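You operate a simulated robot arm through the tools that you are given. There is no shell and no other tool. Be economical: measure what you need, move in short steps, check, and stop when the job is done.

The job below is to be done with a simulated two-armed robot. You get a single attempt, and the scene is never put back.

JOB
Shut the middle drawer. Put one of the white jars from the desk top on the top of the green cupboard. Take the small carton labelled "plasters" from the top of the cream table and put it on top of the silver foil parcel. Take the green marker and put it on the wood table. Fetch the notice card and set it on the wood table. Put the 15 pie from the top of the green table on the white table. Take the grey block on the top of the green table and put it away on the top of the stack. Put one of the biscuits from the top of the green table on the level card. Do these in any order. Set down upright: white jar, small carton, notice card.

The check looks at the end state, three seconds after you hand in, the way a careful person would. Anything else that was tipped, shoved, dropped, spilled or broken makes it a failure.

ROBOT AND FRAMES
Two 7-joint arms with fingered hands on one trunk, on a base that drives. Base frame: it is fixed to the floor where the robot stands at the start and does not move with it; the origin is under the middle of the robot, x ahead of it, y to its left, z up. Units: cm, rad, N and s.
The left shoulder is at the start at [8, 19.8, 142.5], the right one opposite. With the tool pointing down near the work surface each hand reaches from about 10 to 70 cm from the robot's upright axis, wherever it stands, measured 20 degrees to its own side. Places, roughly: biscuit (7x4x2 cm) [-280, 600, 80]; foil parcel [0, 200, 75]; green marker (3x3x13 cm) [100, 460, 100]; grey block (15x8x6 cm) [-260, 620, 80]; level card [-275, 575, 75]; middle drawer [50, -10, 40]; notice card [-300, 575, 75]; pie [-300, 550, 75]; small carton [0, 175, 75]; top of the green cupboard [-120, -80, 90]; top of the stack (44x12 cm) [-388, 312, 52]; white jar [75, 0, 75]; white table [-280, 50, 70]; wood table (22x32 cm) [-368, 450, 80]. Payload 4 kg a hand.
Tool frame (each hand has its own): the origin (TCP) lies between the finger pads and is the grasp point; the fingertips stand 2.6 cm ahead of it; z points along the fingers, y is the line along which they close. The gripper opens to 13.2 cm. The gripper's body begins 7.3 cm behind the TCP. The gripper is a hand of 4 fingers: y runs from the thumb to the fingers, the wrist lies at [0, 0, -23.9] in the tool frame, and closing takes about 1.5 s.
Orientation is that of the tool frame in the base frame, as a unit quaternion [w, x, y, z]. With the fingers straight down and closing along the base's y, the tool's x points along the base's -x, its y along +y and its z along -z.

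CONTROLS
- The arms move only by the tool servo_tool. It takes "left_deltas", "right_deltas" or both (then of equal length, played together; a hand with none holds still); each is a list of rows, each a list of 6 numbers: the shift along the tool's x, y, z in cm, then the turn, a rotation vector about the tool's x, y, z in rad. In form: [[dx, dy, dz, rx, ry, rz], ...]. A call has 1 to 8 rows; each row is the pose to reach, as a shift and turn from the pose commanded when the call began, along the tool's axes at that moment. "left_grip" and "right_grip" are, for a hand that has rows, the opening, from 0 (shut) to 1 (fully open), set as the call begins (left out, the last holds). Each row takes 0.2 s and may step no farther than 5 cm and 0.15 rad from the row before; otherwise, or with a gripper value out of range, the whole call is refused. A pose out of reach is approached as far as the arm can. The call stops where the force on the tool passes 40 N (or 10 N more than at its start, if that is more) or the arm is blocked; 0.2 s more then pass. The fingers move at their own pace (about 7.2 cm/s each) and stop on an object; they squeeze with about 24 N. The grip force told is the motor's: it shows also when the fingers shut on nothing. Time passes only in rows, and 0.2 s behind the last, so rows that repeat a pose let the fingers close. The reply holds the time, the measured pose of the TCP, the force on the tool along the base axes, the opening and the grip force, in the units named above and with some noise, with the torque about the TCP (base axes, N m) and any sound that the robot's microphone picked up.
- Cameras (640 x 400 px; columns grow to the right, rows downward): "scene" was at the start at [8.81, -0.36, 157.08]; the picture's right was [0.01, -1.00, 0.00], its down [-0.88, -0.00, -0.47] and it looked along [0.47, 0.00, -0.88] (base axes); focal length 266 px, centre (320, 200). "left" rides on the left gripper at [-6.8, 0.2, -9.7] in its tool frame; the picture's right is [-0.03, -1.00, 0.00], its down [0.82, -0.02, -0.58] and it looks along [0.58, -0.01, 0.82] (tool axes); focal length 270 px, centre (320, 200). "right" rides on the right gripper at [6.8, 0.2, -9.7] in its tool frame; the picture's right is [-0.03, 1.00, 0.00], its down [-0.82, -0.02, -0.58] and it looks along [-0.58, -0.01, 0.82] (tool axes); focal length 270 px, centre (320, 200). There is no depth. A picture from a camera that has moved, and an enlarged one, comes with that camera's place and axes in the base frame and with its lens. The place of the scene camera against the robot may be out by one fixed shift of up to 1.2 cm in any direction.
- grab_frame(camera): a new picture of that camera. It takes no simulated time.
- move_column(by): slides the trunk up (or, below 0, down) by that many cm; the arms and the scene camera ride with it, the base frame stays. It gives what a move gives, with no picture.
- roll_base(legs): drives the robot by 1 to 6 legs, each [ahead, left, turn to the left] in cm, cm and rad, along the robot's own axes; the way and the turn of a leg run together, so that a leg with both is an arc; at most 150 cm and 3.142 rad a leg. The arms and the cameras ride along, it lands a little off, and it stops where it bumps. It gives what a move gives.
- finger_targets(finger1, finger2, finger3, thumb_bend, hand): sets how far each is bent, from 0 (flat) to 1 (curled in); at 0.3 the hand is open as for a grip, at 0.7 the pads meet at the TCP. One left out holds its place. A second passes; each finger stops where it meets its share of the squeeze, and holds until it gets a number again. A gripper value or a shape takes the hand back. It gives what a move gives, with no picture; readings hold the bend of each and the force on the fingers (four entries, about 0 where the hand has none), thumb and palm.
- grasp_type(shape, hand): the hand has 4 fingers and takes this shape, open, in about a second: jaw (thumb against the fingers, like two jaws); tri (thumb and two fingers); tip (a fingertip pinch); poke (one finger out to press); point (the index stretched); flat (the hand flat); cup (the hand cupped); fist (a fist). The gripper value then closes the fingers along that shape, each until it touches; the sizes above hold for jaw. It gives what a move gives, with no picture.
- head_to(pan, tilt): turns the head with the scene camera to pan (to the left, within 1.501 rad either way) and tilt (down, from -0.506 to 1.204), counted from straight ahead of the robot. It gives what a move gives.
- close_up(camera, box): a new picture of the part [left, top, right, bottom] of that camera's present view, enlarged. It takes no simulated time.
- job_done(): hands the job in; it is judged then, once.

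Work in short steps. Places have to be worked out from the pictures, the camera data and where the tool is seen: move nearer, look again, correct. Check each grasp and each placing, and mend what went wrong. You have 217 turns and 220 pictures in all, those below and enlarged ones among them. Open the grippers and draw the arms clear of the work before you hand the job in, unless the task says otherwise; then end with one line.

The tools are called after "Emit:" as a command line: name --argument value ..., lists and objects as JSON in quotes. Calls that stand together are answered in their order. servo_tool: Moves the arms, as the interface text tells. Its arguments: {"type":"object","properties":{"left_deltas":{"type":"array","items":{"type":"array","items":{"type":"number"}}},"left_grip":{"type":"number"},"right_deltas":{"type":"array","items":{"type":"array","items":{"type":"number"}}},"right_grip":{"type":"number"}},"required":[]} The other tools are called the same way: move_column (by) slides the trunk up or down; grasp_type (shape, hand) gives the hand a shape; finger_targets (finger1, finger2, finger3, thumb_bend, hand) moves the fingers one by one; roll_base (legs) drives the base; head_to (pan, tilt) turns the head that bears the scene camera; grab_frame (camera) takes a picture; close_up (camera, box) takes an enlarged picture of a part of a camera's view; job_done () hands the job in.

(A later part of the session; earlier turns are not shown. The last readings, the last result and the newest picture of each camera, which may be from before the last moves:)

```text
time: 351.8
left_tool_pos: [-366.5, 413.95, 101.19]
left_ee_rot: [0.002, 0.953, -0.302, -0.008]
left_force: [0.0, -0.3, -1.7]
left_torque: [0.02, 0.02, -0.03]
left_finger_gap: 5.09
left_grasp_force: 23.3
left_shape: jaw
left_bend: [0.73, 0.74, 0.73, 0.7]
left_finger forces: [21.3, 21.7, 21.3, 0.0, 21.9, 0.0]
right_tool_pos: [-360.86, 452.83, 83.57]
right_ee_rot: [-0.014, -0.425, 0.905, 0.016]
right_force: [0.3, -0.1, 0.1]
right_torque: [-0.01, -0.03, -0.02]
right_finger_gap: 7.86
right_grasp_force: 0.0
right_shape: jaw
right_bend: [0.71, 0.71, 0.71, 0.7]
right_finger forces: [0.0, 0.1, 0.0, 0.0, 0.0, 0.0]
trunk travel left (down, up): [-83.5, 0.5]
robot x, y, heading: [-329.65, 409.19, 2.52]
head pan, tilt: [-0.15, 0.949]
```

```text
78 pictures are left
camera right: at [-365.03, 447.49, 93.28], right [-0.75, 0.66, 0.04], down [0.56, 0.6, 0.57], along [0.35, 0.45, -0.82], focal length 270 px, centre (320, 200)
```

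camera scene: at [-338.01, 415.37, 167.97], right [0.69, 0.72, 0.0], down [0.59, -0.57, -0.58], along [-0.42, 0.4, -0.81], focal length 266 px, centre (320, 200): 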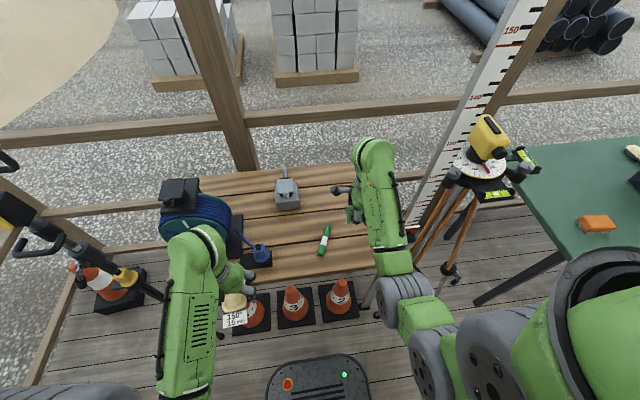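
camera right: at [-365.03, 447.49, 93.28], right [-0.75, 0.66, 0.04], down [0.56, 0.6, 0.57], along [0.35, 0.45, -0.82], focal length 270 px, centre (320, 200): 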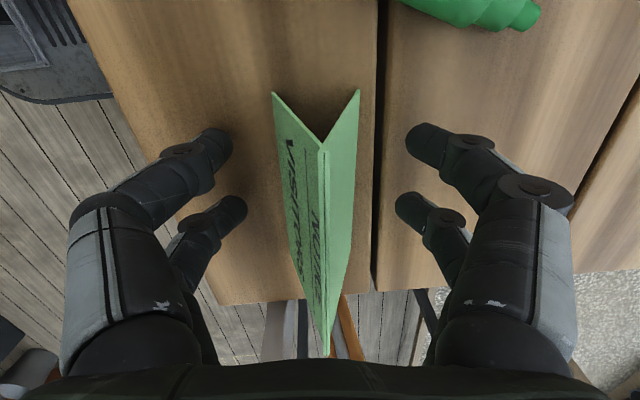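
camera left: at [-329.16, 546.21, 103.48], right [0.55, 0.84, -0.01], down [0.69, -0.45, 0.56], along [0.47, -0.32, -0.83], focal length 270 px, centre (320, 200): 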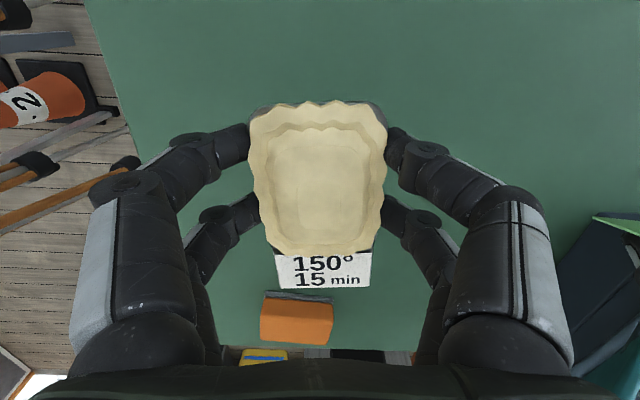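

The notice card stands upright on the bench. I lift off, retract, back away and travel along to the grey block.

Emit:
servo_tool --right_deltas '[[0, 0, -4, 0, 0, 0], [0, 0, -8, 0, 0, 0], [0, 0, -12, 0, 0, 0], [0, 0, -17, 0, 0, 0], [1, -4, -19, 0, 0, 0], [2, -8, -20, 0, 0, 0], [3, -12, -20, 0, 0, 0]]'

Emit:
grab_frame --camera "right"

Emit:
roll_base --legs '[[-28, 0, 0], [0, -100, 0], [0, -97, 0]]'

Emit:
head_to --pan -0.1 --tilt 0.75

Emit:
grab_frame --camera "scene"

```text
time: 353.4
left_tool_pos: [-366.4, 413.9, 101.18]
left_ee_rot: [0.002, 0.953, -0.302, -0.009]
left_force: [-0.2, -0.7, -1.0]
left_torque: [-0.02, 0.01, 0.0]
left_finger_gap: 5.07
left_grasp_force: 24.0
left_shape: jaw
left_bend: [0.73, 0.74, 0.73, 0.7]
left_finger forces: [21.3, 21.6, 21.2, 0.0, 21.8, 0.0]
right_tool_pos: [-352.56, 442.2, 103.12]
right_ee_rot: [-0.014, -0.425, 0.905, 0.018]
right_force: [0.8, -0.6, 0.4]
right_torque: [0.0, 0.01, 0.0]
right_finger_gap: 7.86
right_grasp_force: 0.1
right_shape: jaw
right_bend: [0.71, 0.71, 0.71, 0.7]
right_finger forces: [0.0, 0.0, 0.0, 0.0, 0.1, 0.0]
trunk travel left (down, up): [-83.5, 0.5]
robot x, y, heading: [-329.33, 408.69, 2.52]
head pan, tilt: [-0.15, 0.949]
```

```text
77 pictures are left
camera right: at [-356.78, 436.98, 112.81], right [-0.75, 0.66, 0.04], down [0.56, 0.6, 0.57], along [0.35, 0.45, -0.82], focal length 270 px, centre (320, 200)
```

right: 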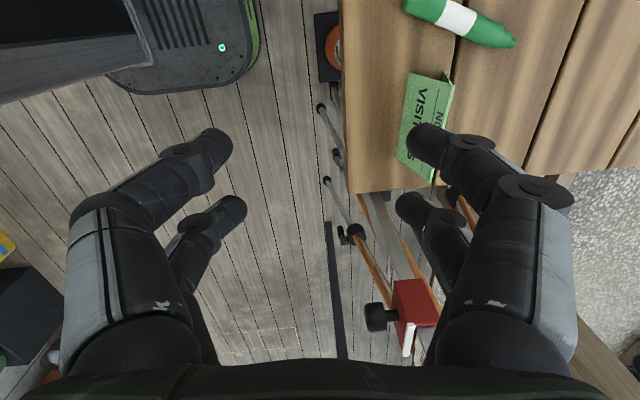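

```text
time: 364.7
left_tool_pos: [-230.16, 555.84, 101.08]
left_ee_rot: [0.002, 0.95, -0.311, -0.008]
left_force: [0.0, -0.4, -1.7]
left_torque: [-0.03, 0.03, 0.01]
left_finger_gap: 5.07
left_grasp_force: 23.7
left_shape: jaw
left_bend: [0.73, 0.74, 0.73, 0.7]
left_finger forces: [21.3, 21.6, 21.3, 0.0, 21.9, 0.0]
right_tool_pos: [-215.75, 584.06, 102.9]
right_ee_rot: [-0.014, -0.415, 0.909, 0.018]
right_force: [0.6, -0.2, -0.4]
right_torque: [-0.01, 0.01, 0.02]
right_finger_gap: 7.9
right_grasp_force: 0.1
right_shape: jaw
right_bend: [0.71, 0.71, 0.71, 0.7]
right_finger forces: [0.1, 0.0, 0.1, 0.0, 0.0, 0.0]
trunk travel left (down, up): [-83.5, 0.5]
robot x, y, heading: [-193.06, 550.14, 2.502]
head pan, tilt: [-0.15, 0.949]
```

```text
time: 365.4
left_tool_pos: [-230.13, 556.05, 101.14]
left_ee_rot: [0.002, 0.95, -0.313, -0.008]
left_force: [0.0, -1.1, -1.6]
left_torque: [-0.01, 0.01, 0.02]
left_finger_gap: 5.09
left_grasp_force: 24.4
left_shape: jaw
left_bend: [0.73, 0.74, 0.73, 0.7]
left_finger forces: [21.3, 21.6, 21.3, 0.0, 21.9, 0.0]
right_tool_pos: [-215.62, 584.16, 102.87]
right_ee_rot: [-0.014, -0.416, 0.909, 0.017]
right_force: [0.0, -0.6, -0.2]
right_torque: [0.01, -0.01, -0.02]
right_finger_gap: 7.9
right_grasp_force: 0.0
right_shape: jaw
right_bend: [0.71, 0.71, 0.71, 0.7]
right_finger forces: [0.0, 0.0, 0.1, 0.1, 0.0, 0.1]
trunk travel left (down, up): [-83.5, 0.5]
robot x, y, heading: [-193.23, 550.23, 2.498]
head pan, tilt: [-0.099, 0.75]
```

```text
76 pictures are left
camera scene: at [-202.46, 557.03, 169.53], right [0.67, 0.74, 0.0], down [0.5, -0.46, -0.73], along [-0.54, 0.49, -0.68], focal length 266 px, centre (320, 200)
```

scene: 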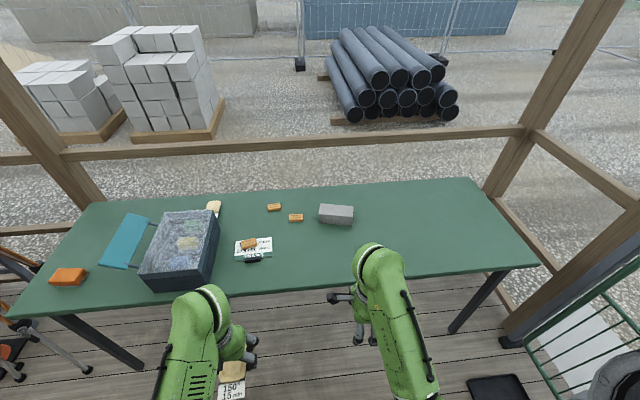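

The block is confirmed at about (-259.3,618.7). I turn slightly right to face across it, shift left 8 and go ahead 46.

Emit:
roll_base --legs '[[0, 0, -0.1], [46, 8, 0]]'

Emit:
grab_frame --camera "right"

```text
time: 368.8
left_tool_pos: [-269.23, 585.7, 101.23]
left_ee_rot: [0.001, 0.932, -0.361, -0.009]
left_force: [0.3, 0.7, -1.8]
left_torque: [0.0, -0.01, 0.02]
left_finger_gap: 5.05
left_grasp_force: 23.6
left_shape: jaw
left_bend: [0.73, 0.74, 0.73, 0.7]
left_finger forces: [21.3, 21.6, 21.3, 0.1, 21.8, 0.0]
right_tool_pos: [-252.1, 612.25, 102.91]
right_ee_rot: [-0.014, -0.368, 0.93, 0.019]
right_force: [0.2, -0.1, 0.2]
right_torque: [0.03, -0.02, -0.01]
right_finger_gap: 7.9
right_grasp_force: 0.1
right_shape: jaw
right_bend: [0.71, 0.71, 0.71, 0.7]
right_finger forces: [0.1, 0.0, 0.0, 0.0, 0.0, 0.0]
trunk travel left (down, up): [-83.5, 0.5]
robot x, y, heading: [-233.38, 576.21, 2.397]
head pan, tilt: [-0.099, 0.75]
```

```text
75 pictures are left
camera right: at [-256.89, 607.41, 112.79], right [-0.67, 0.75, 0.04], down [0.63, 0.53, 0.57], along [0.4, 0.41, -0.82], focal length 270 px, centre (320, 200)
```

right: 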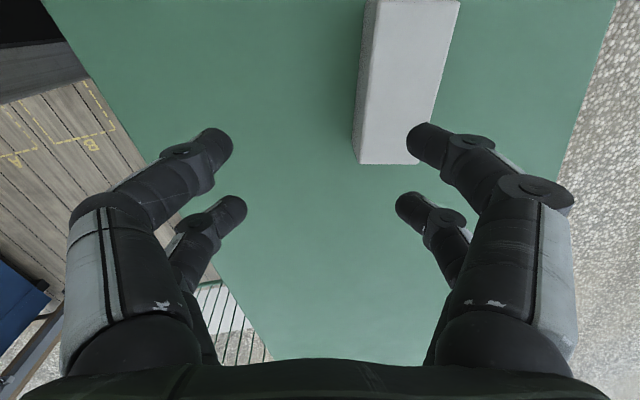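

The block's centre is near (-258.3,618.6), its long side along the digits' row. I open wide, move over it and descend.

Emit:
servo_tool --right_deltas '[[0, 0, 0, 0, 0, 0.05], [0, 4.5, 0, 0, 0, 0.05], [0.3, 8.9, 0, 0, 0, 0.05], [0.3, 8.9, 4, 0, 0, 0.05], [0.3, 8.9, 8, 0, 0, 0.05], [0.3, 8.9, 10, 0, 0, 0.05]]' --right_grip 0.95

Emit:
grab_frame --camera "right"

```text
time: 370.2
left_tool_pos: [-269.46, 585.8, 101.06]
left_ee_rot: [0.002, 0.933, -0.361, -0.008]
left_force: [-0.1, 0.4, -0.9]
left_torque: [-0.04, -0.02, 0.0]
left_finger_gap: 5.05
left_grasp_force: 24.2
left_shape: jaw
left_bend: [0.73, 0.74, 0.73, 0.7]
left_finger forces: [21.3, 21.6, 21.4, 0.0, 21.8, 0.0]
right_tool_pos: [-259.12, 619.05, 93.43]
right_ee_rot: [-0.013, -0.344, 0.939, 0.017]
right_force: [0.0, 0.4, 0.8]
right_torque: [-0.03, 0.01, 0.01]
right_finger_gap: 12.52
right_grasp_force: 0.1
right_shape: jaw
right_bend: [0.4, 0.4, 0.4, 0.29]
right_finger forces: [0.0, 0.1, 0.0, 0.0, 0.1, 0.0]
trunk travel left (down, up): [-83.5, 0.5]
robot x, y, heading: [-233.29, 576.71, 2.402]
head pan, tilt: [-0.099, 0.75]
```

```text
74 pictures are left
camera right: at [-264.22, 614.37, 103.19], right [-0.63, 0.78, 0.04], down [0.66, 0.5, 0.56], along [0.42, 0.38, -0.82], focal length 270 px, centre (320, 200)
```

right: 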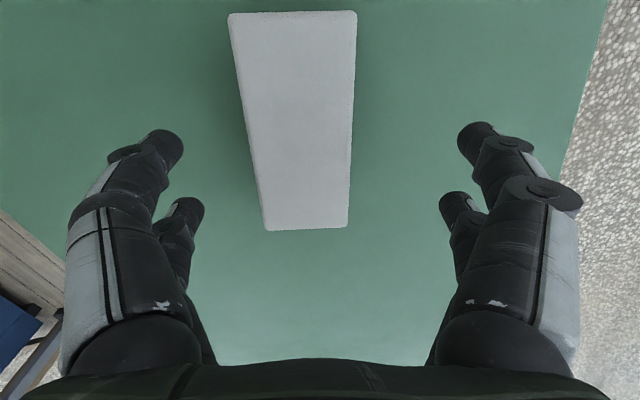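

Centre confirmed at (-258.1,618.5). I correct 1 cm, go down to z 84 and close.

Emit:
servo_tool --right_deltas '[[-0.4, -1, 0, 0, 0, 0], [-0.4, -1, 4, 0, 0, 0], [-0.4, -1, 8, 0, 0, 0], [-0.4, -1, 9.4, 0, 0, 0]]'

Emit:
servo_tool --right_deltas '[[0, 0, 0, 0, 0, 0], [0, 0, 0, 0, 0, 0], [0, 0, 0, 0, 0, 0], [0, 0, 0, 0, 0, 0], [0, 0, 0, 0, 0, 0], [0, 0, 0, 0, 0, 0]]' --right_grip 0.0

Emit:
servo_tool --right_deltas '[[0, 0, -2, 0, 0, 0], [0, 0, -5, 0, 0, 0], [0, 0, -8, 0, 0, 0], [0, 0, -12, 0, 0, 0], [0, 0, -16, 0, 0, 0]]'

Emit:
grab_frame --camera "right"

```text
time: 371.2
left_tool_pos: [-269.43, 585.88, 101.18]
left_ee_rot: [0.0, 0.932, -0.361, -0.008]
left_force: [0.6, -0.5, -1.8]
left_torque: [0.0, 0.0, 0.02]
left_finger_gap: 5.11
left_grasp_force: 24.2
left_shape: jaw
left_bend: [0.73, 0.74, 0.73, 0.7]
left_finger forces: [21.3, 21.5, 21.3, 0.0, 21.7, 0.1]
right_tool_pos: [-258.43, 618.58, 83.93]
right_ee_rot: [-0.014, -0.345, 0.938, 0.017]
right_force: [0.3, -0.8, 1.1]
right_torque: [0.01, 0.0, 0.03]
right_finger_gap: 12.54
right_grasp_force: 0.0
right_shape: jaw
right_bend: [0.4, 0.4, 0.4, 0.29]
right_finger forces: [0.1, 0.0, 0.1, 0.0, 0.0, 0.0]
trunk travel left (down, up): [-83.5, 0.5]
robot x, y, heading: [-233.56, 575.71, 2.399]
head pan, tilt: [-0.099, 0.75]
```

```text
time: 372.6
left_tool_pos: [-269.47, 585.91, 101.14]
left_ee_rot: [0.002, 0.933, -0.36, -0.008]
left_force: [0.2, -0.5, -1.0]
left_torque: [-0.01, 0.02, -0.01]
left_finger_gap: 5.1
left_grasp_force: 23.8
left_shape: jaw
left_bend: [0.73, 0.74, 0.73, 0.7]
left_finger forces: [21.4, 21.6, 21.3, 0.0, 21.9, 0.1]
right_tool_pos: [-258.63, 618.41, 83.94]
right_ee_rot: [-0.013, -0.344, 0.939, 0.018]
right_force: [-0.4, -0.8, -0.4]
right_torque: [-0.1, -0.05, -0.03]
right_finger_gap: 6.53
right_grasp_force: 24.2
right_shape: jaw
right_bend: [0.73, 0.73, 0.72, 0.7]
right_finger forces: [21.9, 21.8, 22.0, 0.1, 22.3, 0.1]
trunk travel left (down, up): [-83.5, 0.5]
robot x, y, heading: [-233.06, 576.49, 2.399]
head pan, tilt: [-0.099, 0.75]
```

```text
time: 373.8
left_tool_pos: [-269.46, 585.65, 101.17]
left_ee_rot: [0.001, 0.932, -0.361, -0.008]
left_force: [0.4, -0.6, -1.4]
left_torque: [0.03, 0.01, -0.01]
left_finger_gap: 5.07
left_grasp_force: 23.9
left_shape: jaw
left_bend: [0.73, 0.74, 0.73, 0.7]
left_finger forces: [21.3, 21.6, 21.2, 0.0, 21.8, 0.0]
right_tool_pos: [-257.78, 618.31, 99.76]
right_ee_rot: [-0.014, -0.345, 0.938, 0.016]
right_force: [0.3, 0.3, -9.9]
right_torque: [0.02, 0.05, 0.0]
right_finger_gap: 6.57
right_grasp_force: 24.1
right_shape: jaw
right_bend: [0.73, 0.73, 0.72, 0.7]
right_finger forces: [22.3, 22.4, 22.2, 0.0, 22.5, 0.0]
trunk travel left (down, up): [-83.5, 0.5]
robot x, y, heading: [-233.25, 576.22, 2.398]
head pan, tilt: [-0.099, 0.75]
```

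```text
73 pictures are left
camera right: at [-262.98, 613.64, 109.58], right [-0.63, 0.78, 0.04], down [0.66, 0.5, 0.57], along [0.42, 0.38, -0.82], focal length 270 px, centre (320, 200)
```

right: 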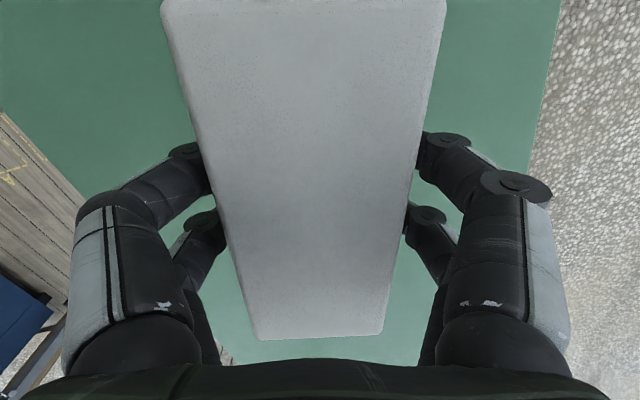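

The block is held (10 N). I back off, square my heading, turn the block to lie fore-aft, and travel back along the deck toward the stack.

Emit:
roll_base --legs '[[-42, 0, 0], [0, 0, 0.135], [0, 90, 0], [0, 90, 0], [0, 80, 0]]'

Emit:
servo_tool --right_deltas '[[0, -1, 0, 0, 0, -0.14], [0, -2, 0, 0, 0, -0.28], [0, -3, 0, 0, 0, -0.42], [0, -4, 0, 0, 0, -0.56], [0, -5, 0, 0, 0, -0.7], [0, -5, 0, 0, 0, -0.84], [0, -5, 0, 0, 0, -0.98], [0, -5, 0, 0, 0, -1.12]]'

Emit:
head_to --pan 0.2 --tilt 0.9

Emit:
grab_frame --camera "scene"

```text
time: 389.1
left_tool_pos: [-381.45, 347.24, 101.09]
left_ee_rot: [0.003, 0.963, -0.268, -0.008]
left_force: [0.4, -0.2, -0.9]
left_torque: [0.01, 0.01, -0.01]
left_finger_gap: 5.07
left_grasp_force: 23.7
left_shape: jaw
left_bend: [0.73, 0.74, 0.73, 0.7]
left_finger forces: [21.4, 21.8, 21.4, 0.0, 21.9, 0.1]
right_tool_pos: [-376.35, 381.11, 99.65]
right_ee_rot: [-0.014, -0.435, 0.9, 0.015]
right_force: [0.2, 0.5, -10.8]
right_torque: [-0.01, 0.03, 0.0]
right_finger_gap: 6.54
right_grasp_force: 24.0
right_shape: jaw
right_bend: [0.73, 0.73, 0.72, 0.7]
right_finger forces: [22.5, 22.5, 22.4, 0.1, 22.7, 0.0]
trunk travel left (down, up): [-83.5, 0.5]
robot x, y, heading: [-344.55, 344.58, 2.593]
head pan, tilt: [-0.099, 0.75]
stopped in leg 5: the robot was blocked; the commanded pose is now the measured one
```

```text
time: 390.9
left_tool_pos: [-381.73, 347.35, 101.14]
left_ee_rot: [0.002, 0.963, -0.269, -0.008]
left_force: [-0.1, -1.2, -2.9]
left_torque: [0.01, 0.0, -0.03]
left_finger_gap: 5.05
left_grasp_force: 23.7
left_shape: jaw
left_bend: [0.73, 0.74, 0.73, 0.7]
left_finger forces: [21.3, 21.8, 21.3, 0.0, 21.9, 0.0]
right_tool_pos: [-372.71, 378.17, 99.52]
right_ee_rot: [0.003, 0.847, -0.531, -0.02]
right_force: [-0.5, 0.5, -10.8]
right_torque: [-0.08, 0.03, -0.03]
right_finger_gap: 6.54
right_grasp_force: 23.7
right_shape: jaw
right_bend: [0.73, 0.73, 0.72, 0.7]
right_finger forces: [22.6, 22.7, 22.5, 0.1, 22.7, 0.0]
trunk travel left (down, up): [-83.5, 0.5]
robot x, y, heading: [-344.27, 344.69, 2.598]
head pan, tilt: [-0.099, 0.75]
```

```text
time: 391.7
left_tool_pos: [-381.73, 347.37, 101.22]
left_ee_rot: [0.002, 0.963, -0.269, -0.008]
left_force: [0.6, 0.7, -0.8]
left_torque: [0.01, 0.02, 0.03]
left_finger_gap: 5.07
left_grasp_force: 24.1
left_shape: jaw
left_bend: [0.73, 0.74, 0.73, 0.7]
left_finger forces: [21.4, 21.9, 21.4, 0.0, 21.8, 0.0]
right_tool_pos: [-372.66, 378.18, 99.44]
right_ee_rot: [0.005, 0.845, -0.534, -0.02]
right_force: [0.4, -0.1, -10.3]
right_torque: [-0.04, 0.01, -0.03]
right_finger_gap: 6.54
right_grasp_force: 24.0
right_shape: jaw
right_bend: [0.73, 0.73, 0.72, 0.7]
right_finger forces: [22.5, 22.8, 22.4, 0.0, 22.8, 0.1]
trunk travel left (down, up): [-83.5, 0.5]
robot x, y, heading: [-344.86, 344.43, 2.591]
head pan, tilt: [0.201, 0.901]
```

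```text
72 pictures are left
camera scene: at [-354.83, 348.59, 168.34], right [0.34, 0.94, 0.0], down [0.74, -0.27, -0.62], along [-0.58, 0.21, -0.78], focal length 266 px, centre (320, 200)
```

scene: 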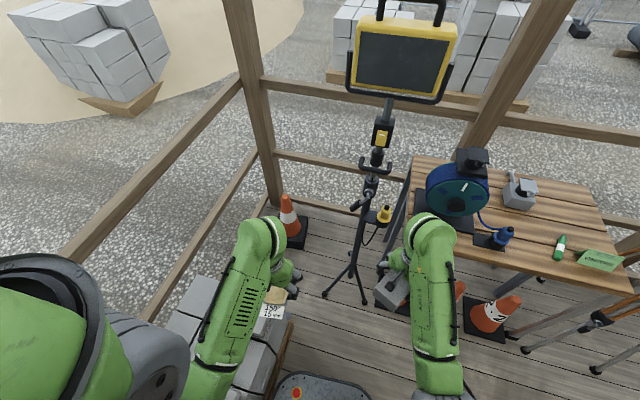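

The base touched the pallet on its left. I move off it right, back away toward the door side, then line up with the stack's right column from that side.

Emit:
roll_base --legs '[[0, -7, 0], [-36, 0, 0], [0, 0, -0.057], [0, 26, 0]]'

Emit:
head_to --pan 0.1 --tilt 0.85

Emit:
grab_frame --camera "scene"

Emit:
grab_frame --camera "right"

```text
time: 396.6
left_tool_pos: [-362.07, 315.33, 101.24]
left_ee_rot: [0.004, 0.955, -0.297, -0.007]
left_force: [0.0, 0.9, -1.9]
left_torque: [-0.07, -0.01, 0.01]
left_finger_gap: 5.09
left_grasp_force: 23.5
left_shape: jaw
left_bend: [0.73, 0.74, 0.73, 0.7]
left_finger forces: [21.3, 21.6, 21.3, 0.0, 21.9, 0.0]
right_tool_pos: [-351.42, 345.61, 99.47]
right_ee_rot: [0.006, 0.83, -0.557, -0.02]
right_force: [0.2, 0.4, -11.1]
right_torque: [-0.09, 0.02, 0.0]
right_finger_gap: 6.56
right_grasp_force: 23.7
right_shape: jaw
right_bend: [0.73, 0.73, 0.72, 0.7]
right_finger forces: [22.5, 22.6, 22.5, 0.0, 22.8, 0.0]
trunk travel left (down, up): [-83.5, 0.5]
robot x, y, heading: [-325.12, 310.45, 2.534]
head pan, tilt: [0.201, 0.901]
```

```text
time: 397.2
left_tool_pos: [-362.17, 315.16, 101.19]
left_ee_rot: [0.004, 0.955, -0.298, -0.007]
left_force: [0.5, 0.5, -1.4]
left_torque: [0.0, 0.04, -0.01]
left_finger_gap: 5.07
left_grasp_force: 23.8
left_shape: jaw
left_bend: [0.73, 0.74, 0.73, 0.7]
left_finger forces: [21.3, 21.7, 21.3, 0.0, 21.9, 0.1]
right_tool_pos: [-351.25, 345.37, 99.46]
right_ee_rot: [0.004, 0.83, -0.558, -0.02]
right_force: [0.4, 0.0, -10.1]
right_torque: [-0.06, 0.01, 0.03]
right_finger_gap: 6.55
right_grasp_force: 23.6
right_shape: jaw
right_bend: [0.73, 0.73, 0.72, 0.7]
right_finger forces: [22.4, 22.6, 22.5, 0.1, 22.7, 0.0]
trunk travel left (down, up): [-83.5, 0.5]
robot x, y, heading: [-325.08, 309.83, 2.537]
head pan, tilt: [0.099, 0.85]
```

```text
71 pictures are left
camera scene: at [-335.17, 315.73, 168.72], right [0.49, 0.87, 0.0], down [0.66, -0.37, -0.66], along [-0.58, 0.32, -0.75], focal length 266 px, centre (320, 200)
```

scene: 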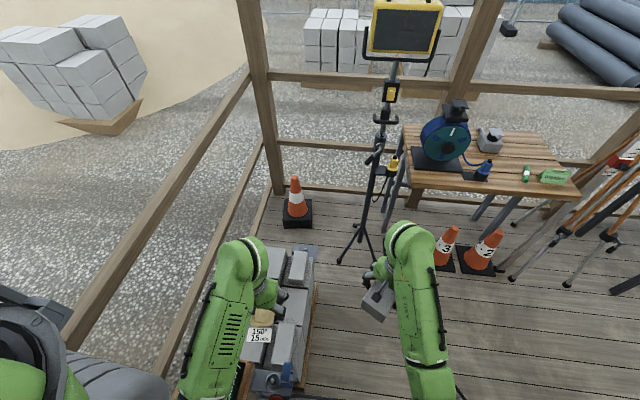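

```text
70 pictures are left
camera right: at [-348.69, 338.87, 108.91], right [-0.93, -0.35, 0.03], down [-0.27, 0.75, 0.6], along [-0.24, 0.55, -0.8], focal length 270 px, centre (320, 200)
```

right: 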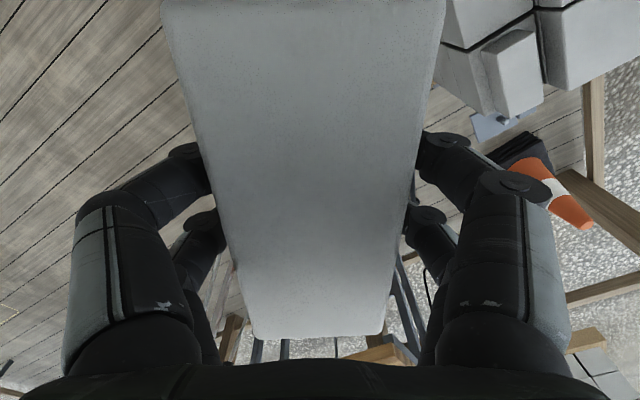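

I zoom on the stack's top between the arms.

Emit:
close_up --camera "scene" --box '[220, 230, 360, 400]'

```text
2.35 times, centred on (290, 315) of scene
camera zoom: at [-335.17, 315.73, 168.72], right [0.49, 0.87, 0.0], down [0.66, -0.37, -0.66], along [-0.58, 0.32, -0.75], focal length 625 px, centre (391, -71)
```

zoom: 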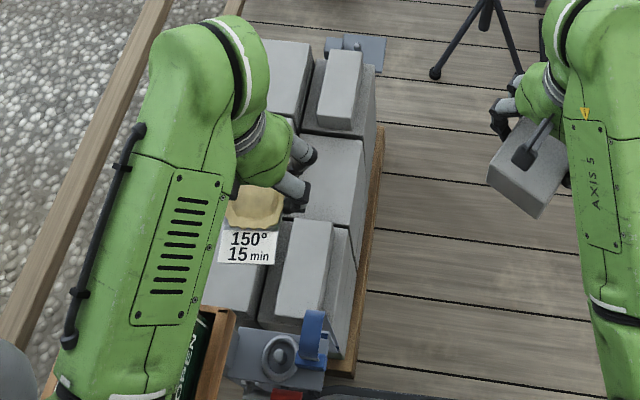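

The stated centre of the stack's top, (-388,312), is the middle column, which is free; a tall binder crate stands on this near side. It's best approached from the stack's right side: I shift, turn left to face it, and move alongside.

Emit:
roll_base --legs '[[0, -25, 0], [0, 0, 1.57], [0, -43, 0]]'

Emit:
servo_tool --right_deltas '[[0, 0, 0, 0, 0, 0.14], [0, 0, 0, 0, 0, 0.28], [0, 0, 0, 0, 0, 0.42], [0, 0, 0, 0, 0, 0.56], [0, 0, 0, 0, 0, 0.7], [0, 0, 0, 0, 0, 0.84], [0, 0, 0, 0, 0, 0.97]]'

Emit:
head_to --pan 0.0 --tilt 0.95

Emit:
grab_frame --camera "scene"

Emit:
grab_frame --camera "right"

```text
time: 405.2
left_tool_pos: [-350.83, 318.19, 100.92]
left_ee_rot: [0.006, 0.882, 0.47, -0.004]
left_force: [-0.7, 0.0, -1.7]
left_torque: [0.02, 0.0, 0.02]
left_finger_gap: 5.01
left_grasp_force: 24.3
left_shape: jaw
left_bend: [0.73, 0.74, 0.73, 0.7]
left_finger forces: [21.3, 21.6, 21.2, 0.0, 21.7, 0.0]
right_tool_pos: [-381.36, 328.55, 99.49]
right_ee_rot: [0.016, 0.98, 0.198, -0.013]
right_force: [-0.1, 0.3, -9.5]
right_torque: [0.0, -0.03, -0.01]
right_finger_gap: 6.54
right_grasp_force: 24.2
right_shape: jaw
right_bend: [0.73, 0.73, 0.72, 0.7]
right_finger forces: [22.3, 22.4, 22.0, 0.0, 22.4, 0.0]
trunk travel left (down, up): [-83.5, 0.5]
robot x, y, heading: [-346.75, 355.11, -2.166]
head pan, tilt: [0.099, 0.85]
```

```text
time: 406.8
left_tool_pos: [-351.21, 318.17, 101.09]
left_ee_rot: [0.008, 0.883, 0.47, -0.003]
left_force: [-0.1, 0.4, -2.0]
left_torque: [-0.03, -0.02, 0.01]
left_finger_gap: 5.06
left_grasp_force: 24.5
left_shape: jaw
left_bend: [0.73, 0.74, 0.73, 0.7]
left_finger forces: [21.3, 21.5, 21.3, 0.0, 21.8, 0.0]
right_tool_pos: [-381.51, 328.73, 99.5]
right_ee_rot: [0.02, 0.959, -0.282, -0.003]
right_force: [-0.4, 0.2, -11.3]
right_torque: [-0.03, -0.03, -0.01]
right_finger_gap: 6.54
right_grasp_force: 24.6
right_shape: jaw
right_bend: [0.73, 0.73, 0.72, 0.7]
right_finger forces: [22.4, 22.5, 22.3, 0.0, 22.5, 0.1]
trunk travel left (down, up): [-83.5, 0.5]
robot x, y, heading: [-346.74, 354.81, -2.168]
head pan, tilt: [0.099, 0.85]
```

```text
time: 407.4
left_tool_pos: [-351.16, 318.24, 101.12]
left_ee_rot: [0.006, 0.882, 0.47, -0.004]
left_force: [0.0, 0.4, -1.1]
left_torque: [-0.02, -0.03, 0.01]
left_finger_gap: 5.08
left_grasp_force: 23.8
left_shape: jaw
left_bend: [0.73, 0.74, 0.73, 0.7]
left_finger forces: [21.4, 21.6, 21.2, 0.0, 21.7, 0.0]
right_tool_pos: [-381.49, 328.61, 99.4]
right_ee_rot: [0.02, 0.96, -0.281, -0.002]
right_force: [1.0, 0.7, -10.3]
right_torque: [-0.04, 0.0, -0.02]
right_finger_gap: 6.57
right_grasp_force: 23.8
right_shape: jaw
right_bend: [0.73, 0.73, 0.72, 0.7]
right_finger forces: [22.2, 22.4, 22.2, 0.0, 22.5, 0.1]
trunk travel left (down, up): [-83.5, 0.5]
robot x, y, heading: [-346.85, 355.26, -2.168]
head pan, tilt: [0.0, 0.949]
```

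```text
68 pictures are left
camera scene: at [-353.29, 346.29, 167.97], right [-0.83, 0.56, 0.0], down [0.46, 0.67, -0.58], along [-0.33, -0.48, -0.81], focal length 266 px, centre (320, 200)
```

scene: 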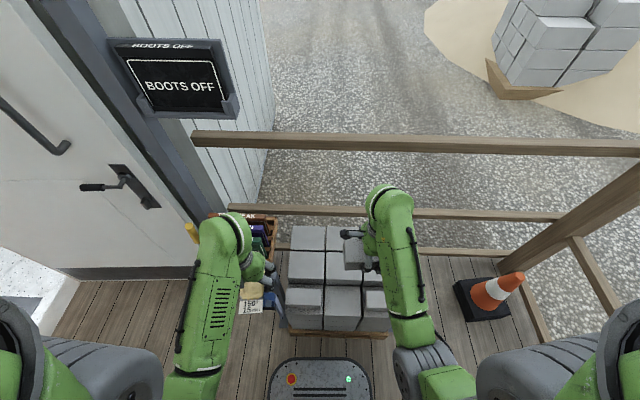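

```text
67 pictures are left
camera right: at [-375.77, 325.15, 109.17], right [-0.56, -0.83, 0.04], down [-0.67, 0.48, 0.57], along [-0.49, 0.29, -0.82], focal length 270 px, centre (320, 200)
```

right: 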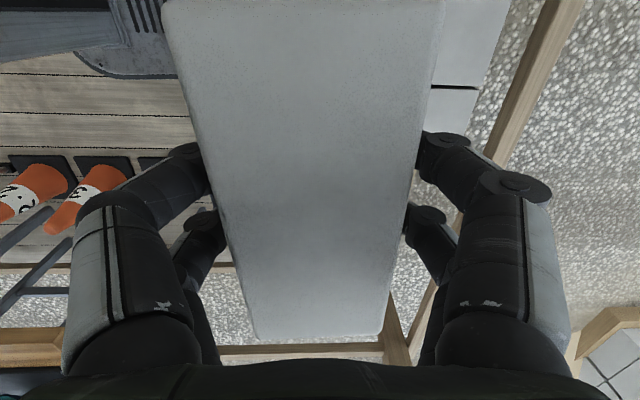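

The middle row's centre block is in view at the expected place. I draw the left hand back, advance 9 cm, bring the block over the target, and lower the trunk.

Emit:
servo_tool --left_deltas '[[3, 0, -1, 0, 0, 0], [6, 0, -2, 0, 0, 0], [9, 0, -3, 0, 0, 0], [12, 0, -4, 0, 0, 0], [14, 0, -5, 0, 0, 0]]'

Emit:
roll_base --legs '[[9, 0, 0]]'

Emit:
servo_tool --right_deltas '[[1.2, 2.5, 0, 0, 0, 0], [2.4, 5, 0, 0, 0, 0], [3.5, 7.6, 0, 0, 0, 0], [3.5, 7.6, 0, 0, 0, 0]]'

Emit:
move_column --by -32

Emit:
grab_frame --camera "scene"

Emit:
grab_frame --camera "right"

```text
time: 408.6
left_tool_pos: [-343.06, 329.86, 105.95]
left_ee_rot: [0.008, 0.882, 0.471, -0.004]
left_force: [-0.3, 0.3, -2.4]
left_torque: [-0.02, 0.0, -0.05]
left_finger_gap: 5.05
left_grasp_force: 24.4
left_shape: jaw
left_bend: [0.73, 0.74, 0.73, 0.7]
left_finger forces: [21.3, 21.6, 21.3, 0.1, 21.8, 0.1]
right_tool_pos: [-381.4, 328.75, 99.4]
right_ee_rot: [0.022, 0.959, -0.282, -0.002]
right_force: [-1.1, 0.0, -10.6]
right_torque: [-0.07, -0.03, -0.02]
right_finger_gap: 6.52
right_grasp_force: 24.2
right_shape: jaw
right_bend: [0.73, 0.73, 0.72, 0.7]
right_finger forces: [22.2, 22.3, 22.2, 0.1, 22.6, 0.0]
trunk travel left (down, up): [-83.5, 0.5]
robot x, y, heading: [-347.0, 354.88, -2.165]
head pan, tilt: [0.0, 0.949]
```

```text
time: 409.8
left_tool_pos: [-347.18, 323.88, 105.82]
left_ee_rot: [0.006, 0.883, 0.469, -0.003]
left_force: [-1.1, -0.2, -1.2]
left_torque: [0.03, -0.01, 0.03]
left_finger_gap: 5.06
left_grasp_force: 23.9
left_shape: jaw
left_bend: [0.73, 0.74, 0.73, 0.7]
left_finger forces: [21.3, 21.5, 21.3, 0.1, 21.8, 0.1]
right_tool_pos: [-385.51, 322.88, 99.16]
right_ee_rot: [0.018, 0.96, -0.281, -0.002]
right_force: [-0.7, -1.3, -10.8]
right_torque: [-0.02, -0.03, 0.03]
right_finger_gap: 6.54
right_grasp_force: 24.3
right_shape: jaw
right_bend: [0.73, 0.73, 0.72, 0.7]
right_finger forces: [22.5, 22.8, 22.4, 0.1, 22.4, 0.0]
trunk travel left (down, up): [-83.5, 0.5]
robot x, y, heading: [-350.68, 349.53, -2.168]
head pan, tilt: [0.0, 0.949]
stopped in leg 1: the robot was blocked; the commanded pose is now the measured one
```

```text
time: 410.8
left_tool_pos: [-347.25, 324.03, 105.97]
left_ee_rot: [0.008, 0.883, 0.47, -0.004]
left_force: [-0.4, 0.7, -1.5]
left_torque: [0.03, -0.03, -0.03]
left_finger_gap: 5.07
left_grasp_force: 23.7
left_shape: jaw
left_bend: [0.73, 0.74, 0.73, 0.7]
left_finger forces: [21.3, 21.6, 21.3, 0.0, 21.9, 0.1]
right_tool_pos: [-386.73, 314.59, 99.4]
right_ee_rot: [0.02, 0.96, -0.281, -0.001]
right_force: [0.2, 1.1, -10.6]
right_torque: [0.03, -0.02, 0.02]
right_finger_gap: 6.55
right_grasp_force: 23.9
right_shape: jaw
right_bend: [0.73, 0.73, 0.72, 0.7]
right_finger forces: [22.6, 22.7, 22.7, 0.1, 22.6, 0.1]
trunk travel left (down, up): [-83.5, 0.5]
robot x, y, heading: [-350.52, 349.48, -2.172]
head pan, tilt: [0.0, 0.949]
```

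```text
time: 414.0
left_tool_pos: [-347.16, 324.04, 74.06]
left_ee_rot: [0.008, 0.882, 0.47, -0.004]
left_force: [0.5, -0.5, -1.5]
left_torque: [-0.02, 0.0, 0.01]
left_finger_gap: 5.05
left_grasp_force: 24.2
left_shape: jaw
left_bend: [0.73, 0.74, 0.73, 0.7]
left_finger forces: [21.2, 21.5, 21.3, 0.0, 21.8, 0.0]
right_tool_pos: [-386.49, 314.61, 67.52]
right_ee_rot: [0.021, 0.959, -0.282, -0.002]
right_force: [-0.9, 0.4, -10.9]
right_torque: [-0.07, -0.01, 0.02]
right_finger_gap: 6.51
right_grasp_force: 24.1
right_shape: jaw
right_bend: [0.73, 0.73, 0.72, 0.7]
right_finger forces: [22.5, 22.8, 22.6, 0.0, 22.6, 0.1]
trunk travel left (down, up): [-51.5, 32.5]
robot x, y, heading: [-350.5, 349.21, -2.17]
head pan, tilt: [0.0, 0.949]
```

```text
66 pictures are left
camera scene: at [-357.17, 340.44, 135.97], right [-0.83, 0.56, 0.0], down [0.46, 0.67, -0.58], along [-0.33, -0.48, -0.81], focal length 266 px, centre (320, 200)
```

scene: 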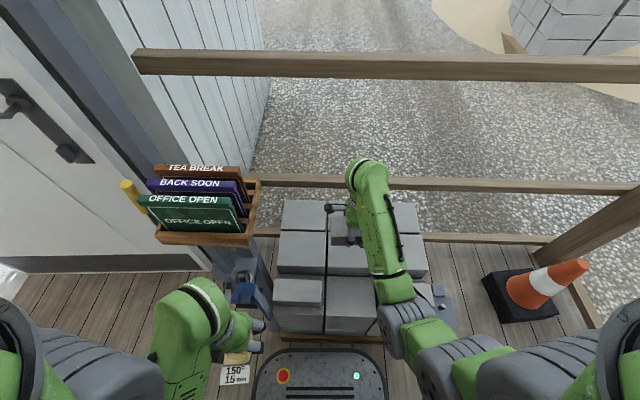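

```text
65 pictures are left
camera right: at [-380.8, 311.07, 77.27], right [-0.56, -0.83, 0.04], down [-0.67, 0.48, 0.57], along [-0.49, 0.29, -0.82], focal length 270 px, centre (320, 200)
```

right: 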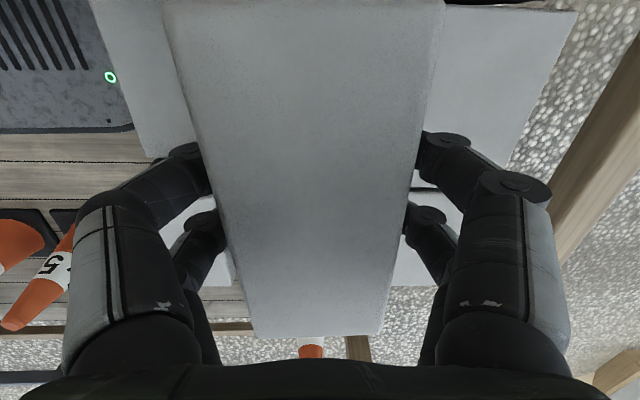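

The block hangs right over the middle block's centre. I lower it to contact.

Emit:
servo_tool --right_deltas '[[0, 0, 3, 0, 0, 0], [0, 0, 6, 0, 0, 0], [0, 0, 9, 0, 0, 0], [0, 0, 10, 0, 0, 0], [0, 0, 10.4, 0, 0, 0], [0, 0, 10.8, 0, 0, 0], [0, 0, 11.2, 0, 0, 0], [0, 0, 11.6, 0, 0, 0]]'

Emit:
grab_frame --camera "right"

```text
time: 415.8
left_tool_pos: [-347.04, 324.27, 74.12]
left_ee_rot: [0.008, 0.883, 0.468, -0.005]
left_force: [-0.6, 0.4, -0.4]
left_torque: [-0.02, -0.01, -0.01]
left_finger_gap: 5.06
left_grasp_force: 23.9
left_shape: jaw
left_bend: [0.73, 0.74, 0.73, 0.7]
left_finger forces: [21.3, 21.6, 21.2, 0.0, 21.8, 0.1]
right_tool_pos: [-386.92, 313.89, 56.78]
right_ee_rot: [0.03, 0.959, -0.283, -0.004]
right_force: [2.7, 14.0, 29.1]
right_torque: [1.06, -0.62, 0.22]
right_finger_gap: 6.58
right_grasp_force: 24.7
right_shape: jaw
right_bend: [0.74, 0.74, 0.73, 0.7]
right_finger forces: [21.2, 21.3, 27.2, 0.0, 28.7, 0.1]
trunk travel left (down, up): [-51.5, 32.5]
robot x, y, heading: [-350.78, 349.57, -2.17]
head pan, tilt: [0.0, 0.949]
stopped in row 8 (right hand): the force on the tool passed its limit at 44 N (the readings are from after the stop); the commanded pose is now the measured one
```

```text
64 pictures are left
camera right: at [-381.13, 310.55, 66.61], right [-0.56, -0.82, 0.06], down [-0.66, 0.49, 0.57], along [-0.5, 0.28, -0.82], focal length 270 px, centre (320, 200)
```

right: 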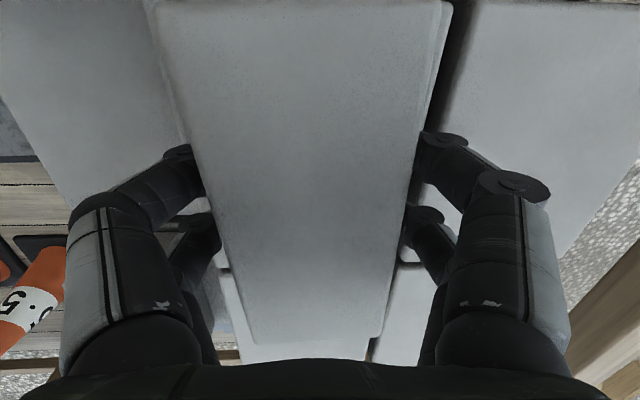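

Contact at z≈56.8. I ease off, open, and lift away.

Emit:
servo_tool --right_deltas '[[0, 0, -0.4, 0, 0, 0], [0, 0, -0.5, 0, 0, 0]]'

Emit:
servo_tool --right_deltas '[[0, 0, 0, 0, 0, 0], [0, 0, 0, 0, 0, 0], [0, 0, 0, 0, 0, 0], [0, 0, 0, 0, 0, 0], [0, 0, -3, 0, 0, 0], [0, 0, -6, 0, 0, 0], [0, 0, -9, 0, 0, 0], [0, 0, -12, 0, 0, 0]]' --right_grip 0.85

Emit:
move_column --by 32

Emit:
grab_frame --camera "scene"

```text
time: 416.4
left_tool_pos: [-347.01, 324.2, 73.99]
left_ee_rot: [0.008, 0.883, 0.47, -0.005]
left_force: [-0.1, -0.3, -1.1]
left_torque: [0.01, -0.02, -0.02]
left_finger_gap: 5.03
left_grasp_force: 23.9
left_shape: jaw
left_bend: [0.73, 0.74, 0.73, 0.7]
left_finger forces: [21.3, 21.6, 21.2, 0.0, 21.8, 0.0]
right_tool_pos: [-386.86, 313.96, 57.0]
right_ee_rot: [0.026, 0.959, -0.283, -0.004]
right_force: [0.4, 4.1, 4.8]
right_torque: [0.45, -0.32, 0.07]
right_finger_gap: 6.56
right_grasp_force: 24.1
right_shape: jaw
right_bend: [0.74, 0.74, 0.73, 0.7]
right_finger forces: [23.4, 23.1, 25.4, 0.0, 25.4, 0.1]
trunk travel left (down, up): [-51.5, 32.5]
robot x, y, heading: [-350.86, 349.76, -2.172]
head pan, tilt: [0.0, 0.949]
```

```text
time: 418.2
left_tool_pos: [-347.13, 324.14, 74.0]
left_ee_rot: [0.007, 0.882, 0.47, -0.005]
left_force: [0.9, 0.1, -1.3]
left_torque: [0.02, 0.01, -0.03]
left_finger_gap: 5.08
left_grasp_force: 24.2
left_shape: jaw
left_bend: [0.73, 0.74, 0.73, 0.7]
left_finger forces: [21.2, 21.7, 21.2, 0.1, 21.9, 0.0]
right_tool_pos: [-386.61, 314.81, 69.01]
right_ee_rot: [0.026, 0.959, -0.282, -0.003]
right_force: [-0.7, 0.1, -0.1]
right_torque: [-0.02, -0.01, 0.0]
right_finger_gap: 11.2
right_grasp_force: 0.1
right_shape: jaw
right_bend: [0.54, 0.54, 0.54, 0.38]
right_finger forces: [0.0, 0.0, 0.0, 0.1, 0.1, 0.0]
trunk travel left (down, up): [-51.5, 32.5]
robot x, y, heading: [-351.19, 349.36, -2.167]
head pan, tilt: [0.0, 0.949]
```

```text
time: 421.3
left_tool_pos: [-347.13, 324.15, 105.96]
left_ee_rot: [0.007, 0.883, 0.469, -0.003]
left_force: [-0.1, -0.6, -1.3]
left_torque: [-0.02, -0.04, -0.03]
left_finger_gap: 5.09
left_grasp_force: 23.6
left_shape: jaw
left_bend: [0.73, 0.74, 0.73, 0.7]
left_finger forces: [21.2, 21.7, 21.2, 0.1, 21.8, 0.0]
right_tool_pos: [-386.67, 314.74, 100.85]
right_ee_rot: [0.027, 0.959, -0.282, -0.003]
right_force: [0.1, -1.0, -0.1]
right_torque: [-0.02, -0.01, -0.03]
right_finger_gap: 11.19
right_grasp_force: 0.0
right_shape: jaw
right_bend: [0.54, 0.54, 0.54, 0.38]
right_finger forces: [0.0, 0.1, 0.0, 0.1, 0.0, 0.1]
trunk travel left (down, up): [-83.5, 0.5]
robot x, y, heading: [-350.61, 349.53, -2.173]
head pan, tilt: [0.0, 0.949]
```

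```text
63 pictures are left
camera scene: at [-357.09, 340.54, 167.98], right [-0.83, 0.56, 0.0], down [0.46, 0.67, -0.58], along [-0.33, -0.48, -0.81], focal length 266 px, centre (320, 200)
```

scene: 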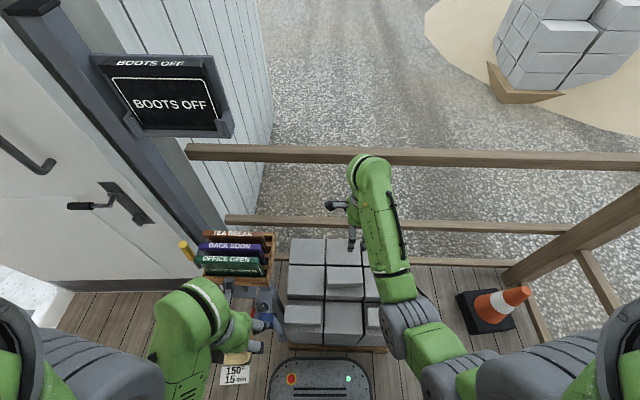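

The grey block lies on the stack's middle. Now the pie goes inside: I retract the right hand, pull away and turn toward the door.

Emit:
servo_tool --right_deltas '[[0, -3, 0, 0, 0, 0], [0, -6, 0, 0, 0, 0], [0, -9, 0, 0, 0, 0], [0, -12, 0, 0, 0, 0], [0, -14, 0, 0, 0, 0]]'

Emit:
roll_base --legs '[[-7, 0, 0], [0, 47, 0], [0, 0, 1.56]]'

Emit:
head_to --pan 0.0 --tilt 0.6

Emit:
grab_frame --camera "scene"

```text
time: 422.5
left_tool_pos: [-347.07, 324.14, 106.04]
left_ee_rot: [0.007, 0.883, 0.47, -0.005]
left_force: [-0.4, -0.8, -2.7]
left_torque: [0.0, 0.04, -0.01]
left_finger_gap: 5.07
left_grasp_force: 24.1
left_shape: jaw
left_bend: [0.73, 0.74, 0.73, 0.7]
left_finger forces: [21.2, 21.7, 21.2, 0.0, 21.8, 0.0]
right_tool_pos: [-378.86, 326.44, 100.31]
right_ee_rot: [0.028, 0.959, -0.282, -0.004]
right_force: [0.7, 0.5, 0.0]
right_torque: [-0.03, 0.01, 0.01]
right_finger_gap: 11.2
right_grasp_force: 0.1
right_shape: jaw
right_bend: [0.54, 0.54, 0.54, 0.38]
right_finger forces: [0.1, 0.0, 0.1, 0.0, 0.0, 0.0]
trunk travel left (down, up): [-83.5, 0.5]
robot x, y, heading: [-350.62, 349.82, -2.168]
head pan, tilt: [0.0, 0.949]
```

```text
time: 429.8
left_tool_pos: [-281.97, 332.04, 106.0]
left_ee_rot: [0.008, 0.292, 0.956, 0.002]
left_force: [-0.4, 0.4, -0.4]
left_torque: [-0.01, -0.03, 0.0]
left_finger_gap: 5.02
left_grasp_force: 23.6
left_shape: jaw
left_bend: [0.73, 0.74, 0.74, 0.7]
left_finger forces: [21.1, 21.5, 21.1, 0.0, 21.7, 0.0]
right_tool_pos: [-284.2, 300.09, 100.23]
right_ee_rot: [0.02, 0.878, 0.479, 0.017]
right_force: [-0.1, 0.1, -0.5]
right_torque: [-0.01, 0.0, 0.0]
right_finger_gap: 11.2
right_grasp_force: 0.1
right_shape: jaw
right_bend: [0.54, 0.54, 0.54, 0.38]
right_finger forces: [0.0, 0.0, 0.0, 0.1, 0.0, 0.0]
trunk travel left (down, up): [-83.5, 0.5]
robot x, y, heading: [-307.5, 328.71, -0.6]
head pan, tilt: [0.0, 0.949]
```

```text
time: 430.6
left_tool_pos: [-281.83, 331.93, 106.06]
left_ee_rot: [0.008, 0.292, 0.956, 0.002]
left_force: [-0.1, 0.4, -1.4]
left_torque: [0.03, 0.0, 0.01]
left_finger_gap: 5.05
left_grasp_force: 23.6
left_shape: jaw
left_bend: [0.73, 0.74, 0.74, 0.7]
left_finger forces: [21.2, 21.6, 21.2, 0.0, 21.8, 0.1]
right_tool_pos: [-284.23, 299.98, 100.16]
right_ee_rot: [0.021, 0.878, 0.478, 0.016]
right_force: [-0.4, -0.2, -0.1]
right_torque: [-0.04, 0.0, 0.02]
right_finger_gap: 11.21
right_grasp_force: 0.1
right_shape: jaw
right_bend: [0.54, 0.54, 0.54, 0.38]
right_finger forces: [0.0, 0.1, 0.1, 0.0, 0.0, 0.0]
trunk travel left (down, up): [-83.5, 0.5]
robot x, y, heading: [-307.13, 328.77, -0.597]
head pan, tilt: [0.0, 0.6]
```

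```text
62 pictures are left
camera scene: at [-298.03, 321.31, 170.82], right [-0.56, -0.83, 0.0], down [-0.47, 0.32, -0.82], along [0.68, -0.46, -0.57], focal length 266 px, centre (320, 200)
```

scene: 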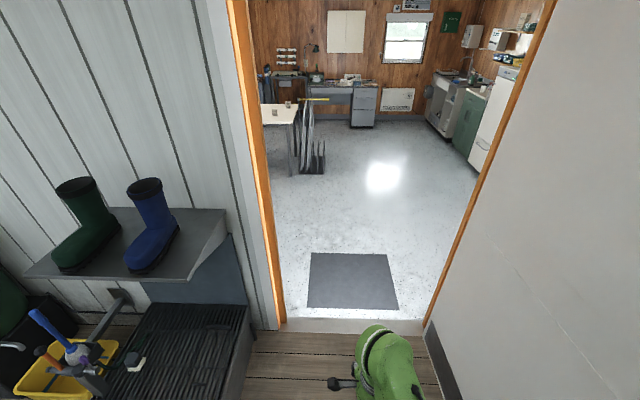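

The doorway is centred 20 cm to my right. I shift and drive in.

Emit:
roll_base --legs '[[0, -20, 0], [100, 0, 0], [85, 0, 0]]'

Emit:
head_to --pan -1.2 --tilt 0.5

Emit:
grab_frame --camera "scene"

```text
time: 441.1
left_tool_pos: [-139.03, 212.77, 106.2]
left_ee_rot: [0.008, 0.285, 0.958, 0.003]
left_force: [0.4, -0.8, -0.7]
left_torque: [0.01, 0.0, -0.02]
left_finger_gap: 5.05
left_grasp_force: 24.3
left_shape: jaw
left_bend: [0.73, 0.74, 0.74, 0.7]
left_finger forces: [21.2, 21.6, 21.1, 0.0, 21.7, 0.0]
right_tool_pos: [-140.99, 180.84, 100.36]
right_ee_rot: [0.022, 0.875, 0.484, 0.017]
right_force: [-0.3, 0.7, -0.1]
right_torque: [0.0, 0.03, -0.02]
right_finger_gap: 11.2
right_grasp_force: 0.0
right_shape: jaw
right_bend: [0.54, 0.54, 0.54, 0.38]
right_finger forces: [0.0, 0.0, 0.0, 0.1, 0.0, 0.1]
trunk travel left (down, up): [-83.5, 0.5]
robot x, y, heading: [-164.65, 208.76, -0.582]
head pan, tilt: [0.0, 0.6]
```

```text
time: 442.5
left_tool_pos: [-139.63, 213.22, 106.61]
left_ee_rot: [0.012, 0.285, 0.958, 0.002]
left_force: [-0.3, 0.5, -1.9]
left_torque: [0.0, -0.01, 0.0]
left_finger_gap: 5.05
left_grasp_force: 24.1
left_shape: jaw
left_bend: [0.73, 0.74, 0.74, 0.7]
left_finger forces: [21.3, 21.6, 21.3, 0.0, 21.7, 0.0]
right_tool_pos: [-141.61, 181.24, 100.54]
right_ee_rot: [0.024, 0.875, 0.484, 0.018]
right_force: [0.2, -0.1, 0.1]
right_torque: [-0.02, 0.01, 0.0]
right_finger_gap: 11.22
right_grasp_force: 0.1
right_shape: jaw
right_bend: [0.54, 0.54, 0.54, 0.38]
right_finger forces: [0.0, 0.0, 0.1, 0.1, 0.0, 0.0]
trunk travel left (down, up): [-83.5, 0.5]
robot x, y, heading: [-164.21, 209.04, -0.58]
head pan, tilt: [-1.201, 0.499]
```

```text
61 pictures are left
camera scene: at [-163.05, 196.94, 171.81], right [-0.98, 0.21, 0.01], down [0.09, 0.47, -0.88], along [-0.19, -0.86, -0.48], focal length 266 px, centre (320, 200)
```

scene: 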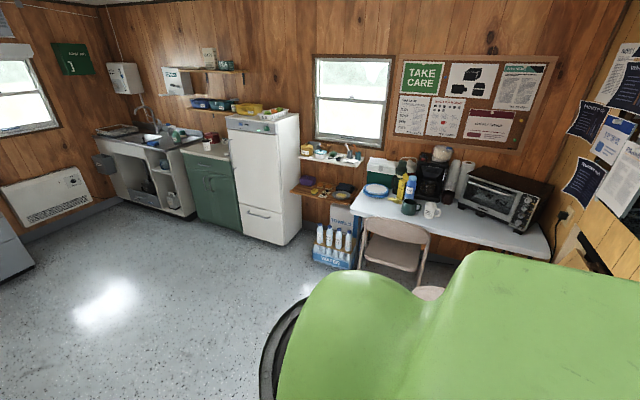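

The white table with the coffee maker is at the far wall. I zoom in to find a free spot.

Emit:
close_up --camera "scene" --box '[330, 140, 570, 300]'

```text
2.50 times, centred on (450, 220) of scene
camera zoom: at [-163.05, 196.94, 171.81], right [-0.98, 0.21, 0.01], down [0.09, 0.47, -0.88], along [-0.19, -0.86, -0.48], focal length 664 px, centre (-5, 150)
```

zoom: 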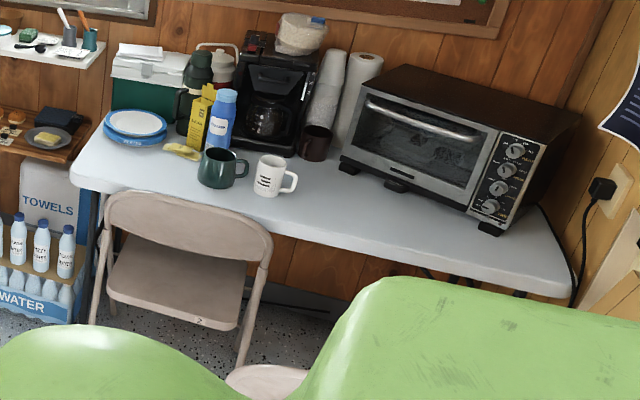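

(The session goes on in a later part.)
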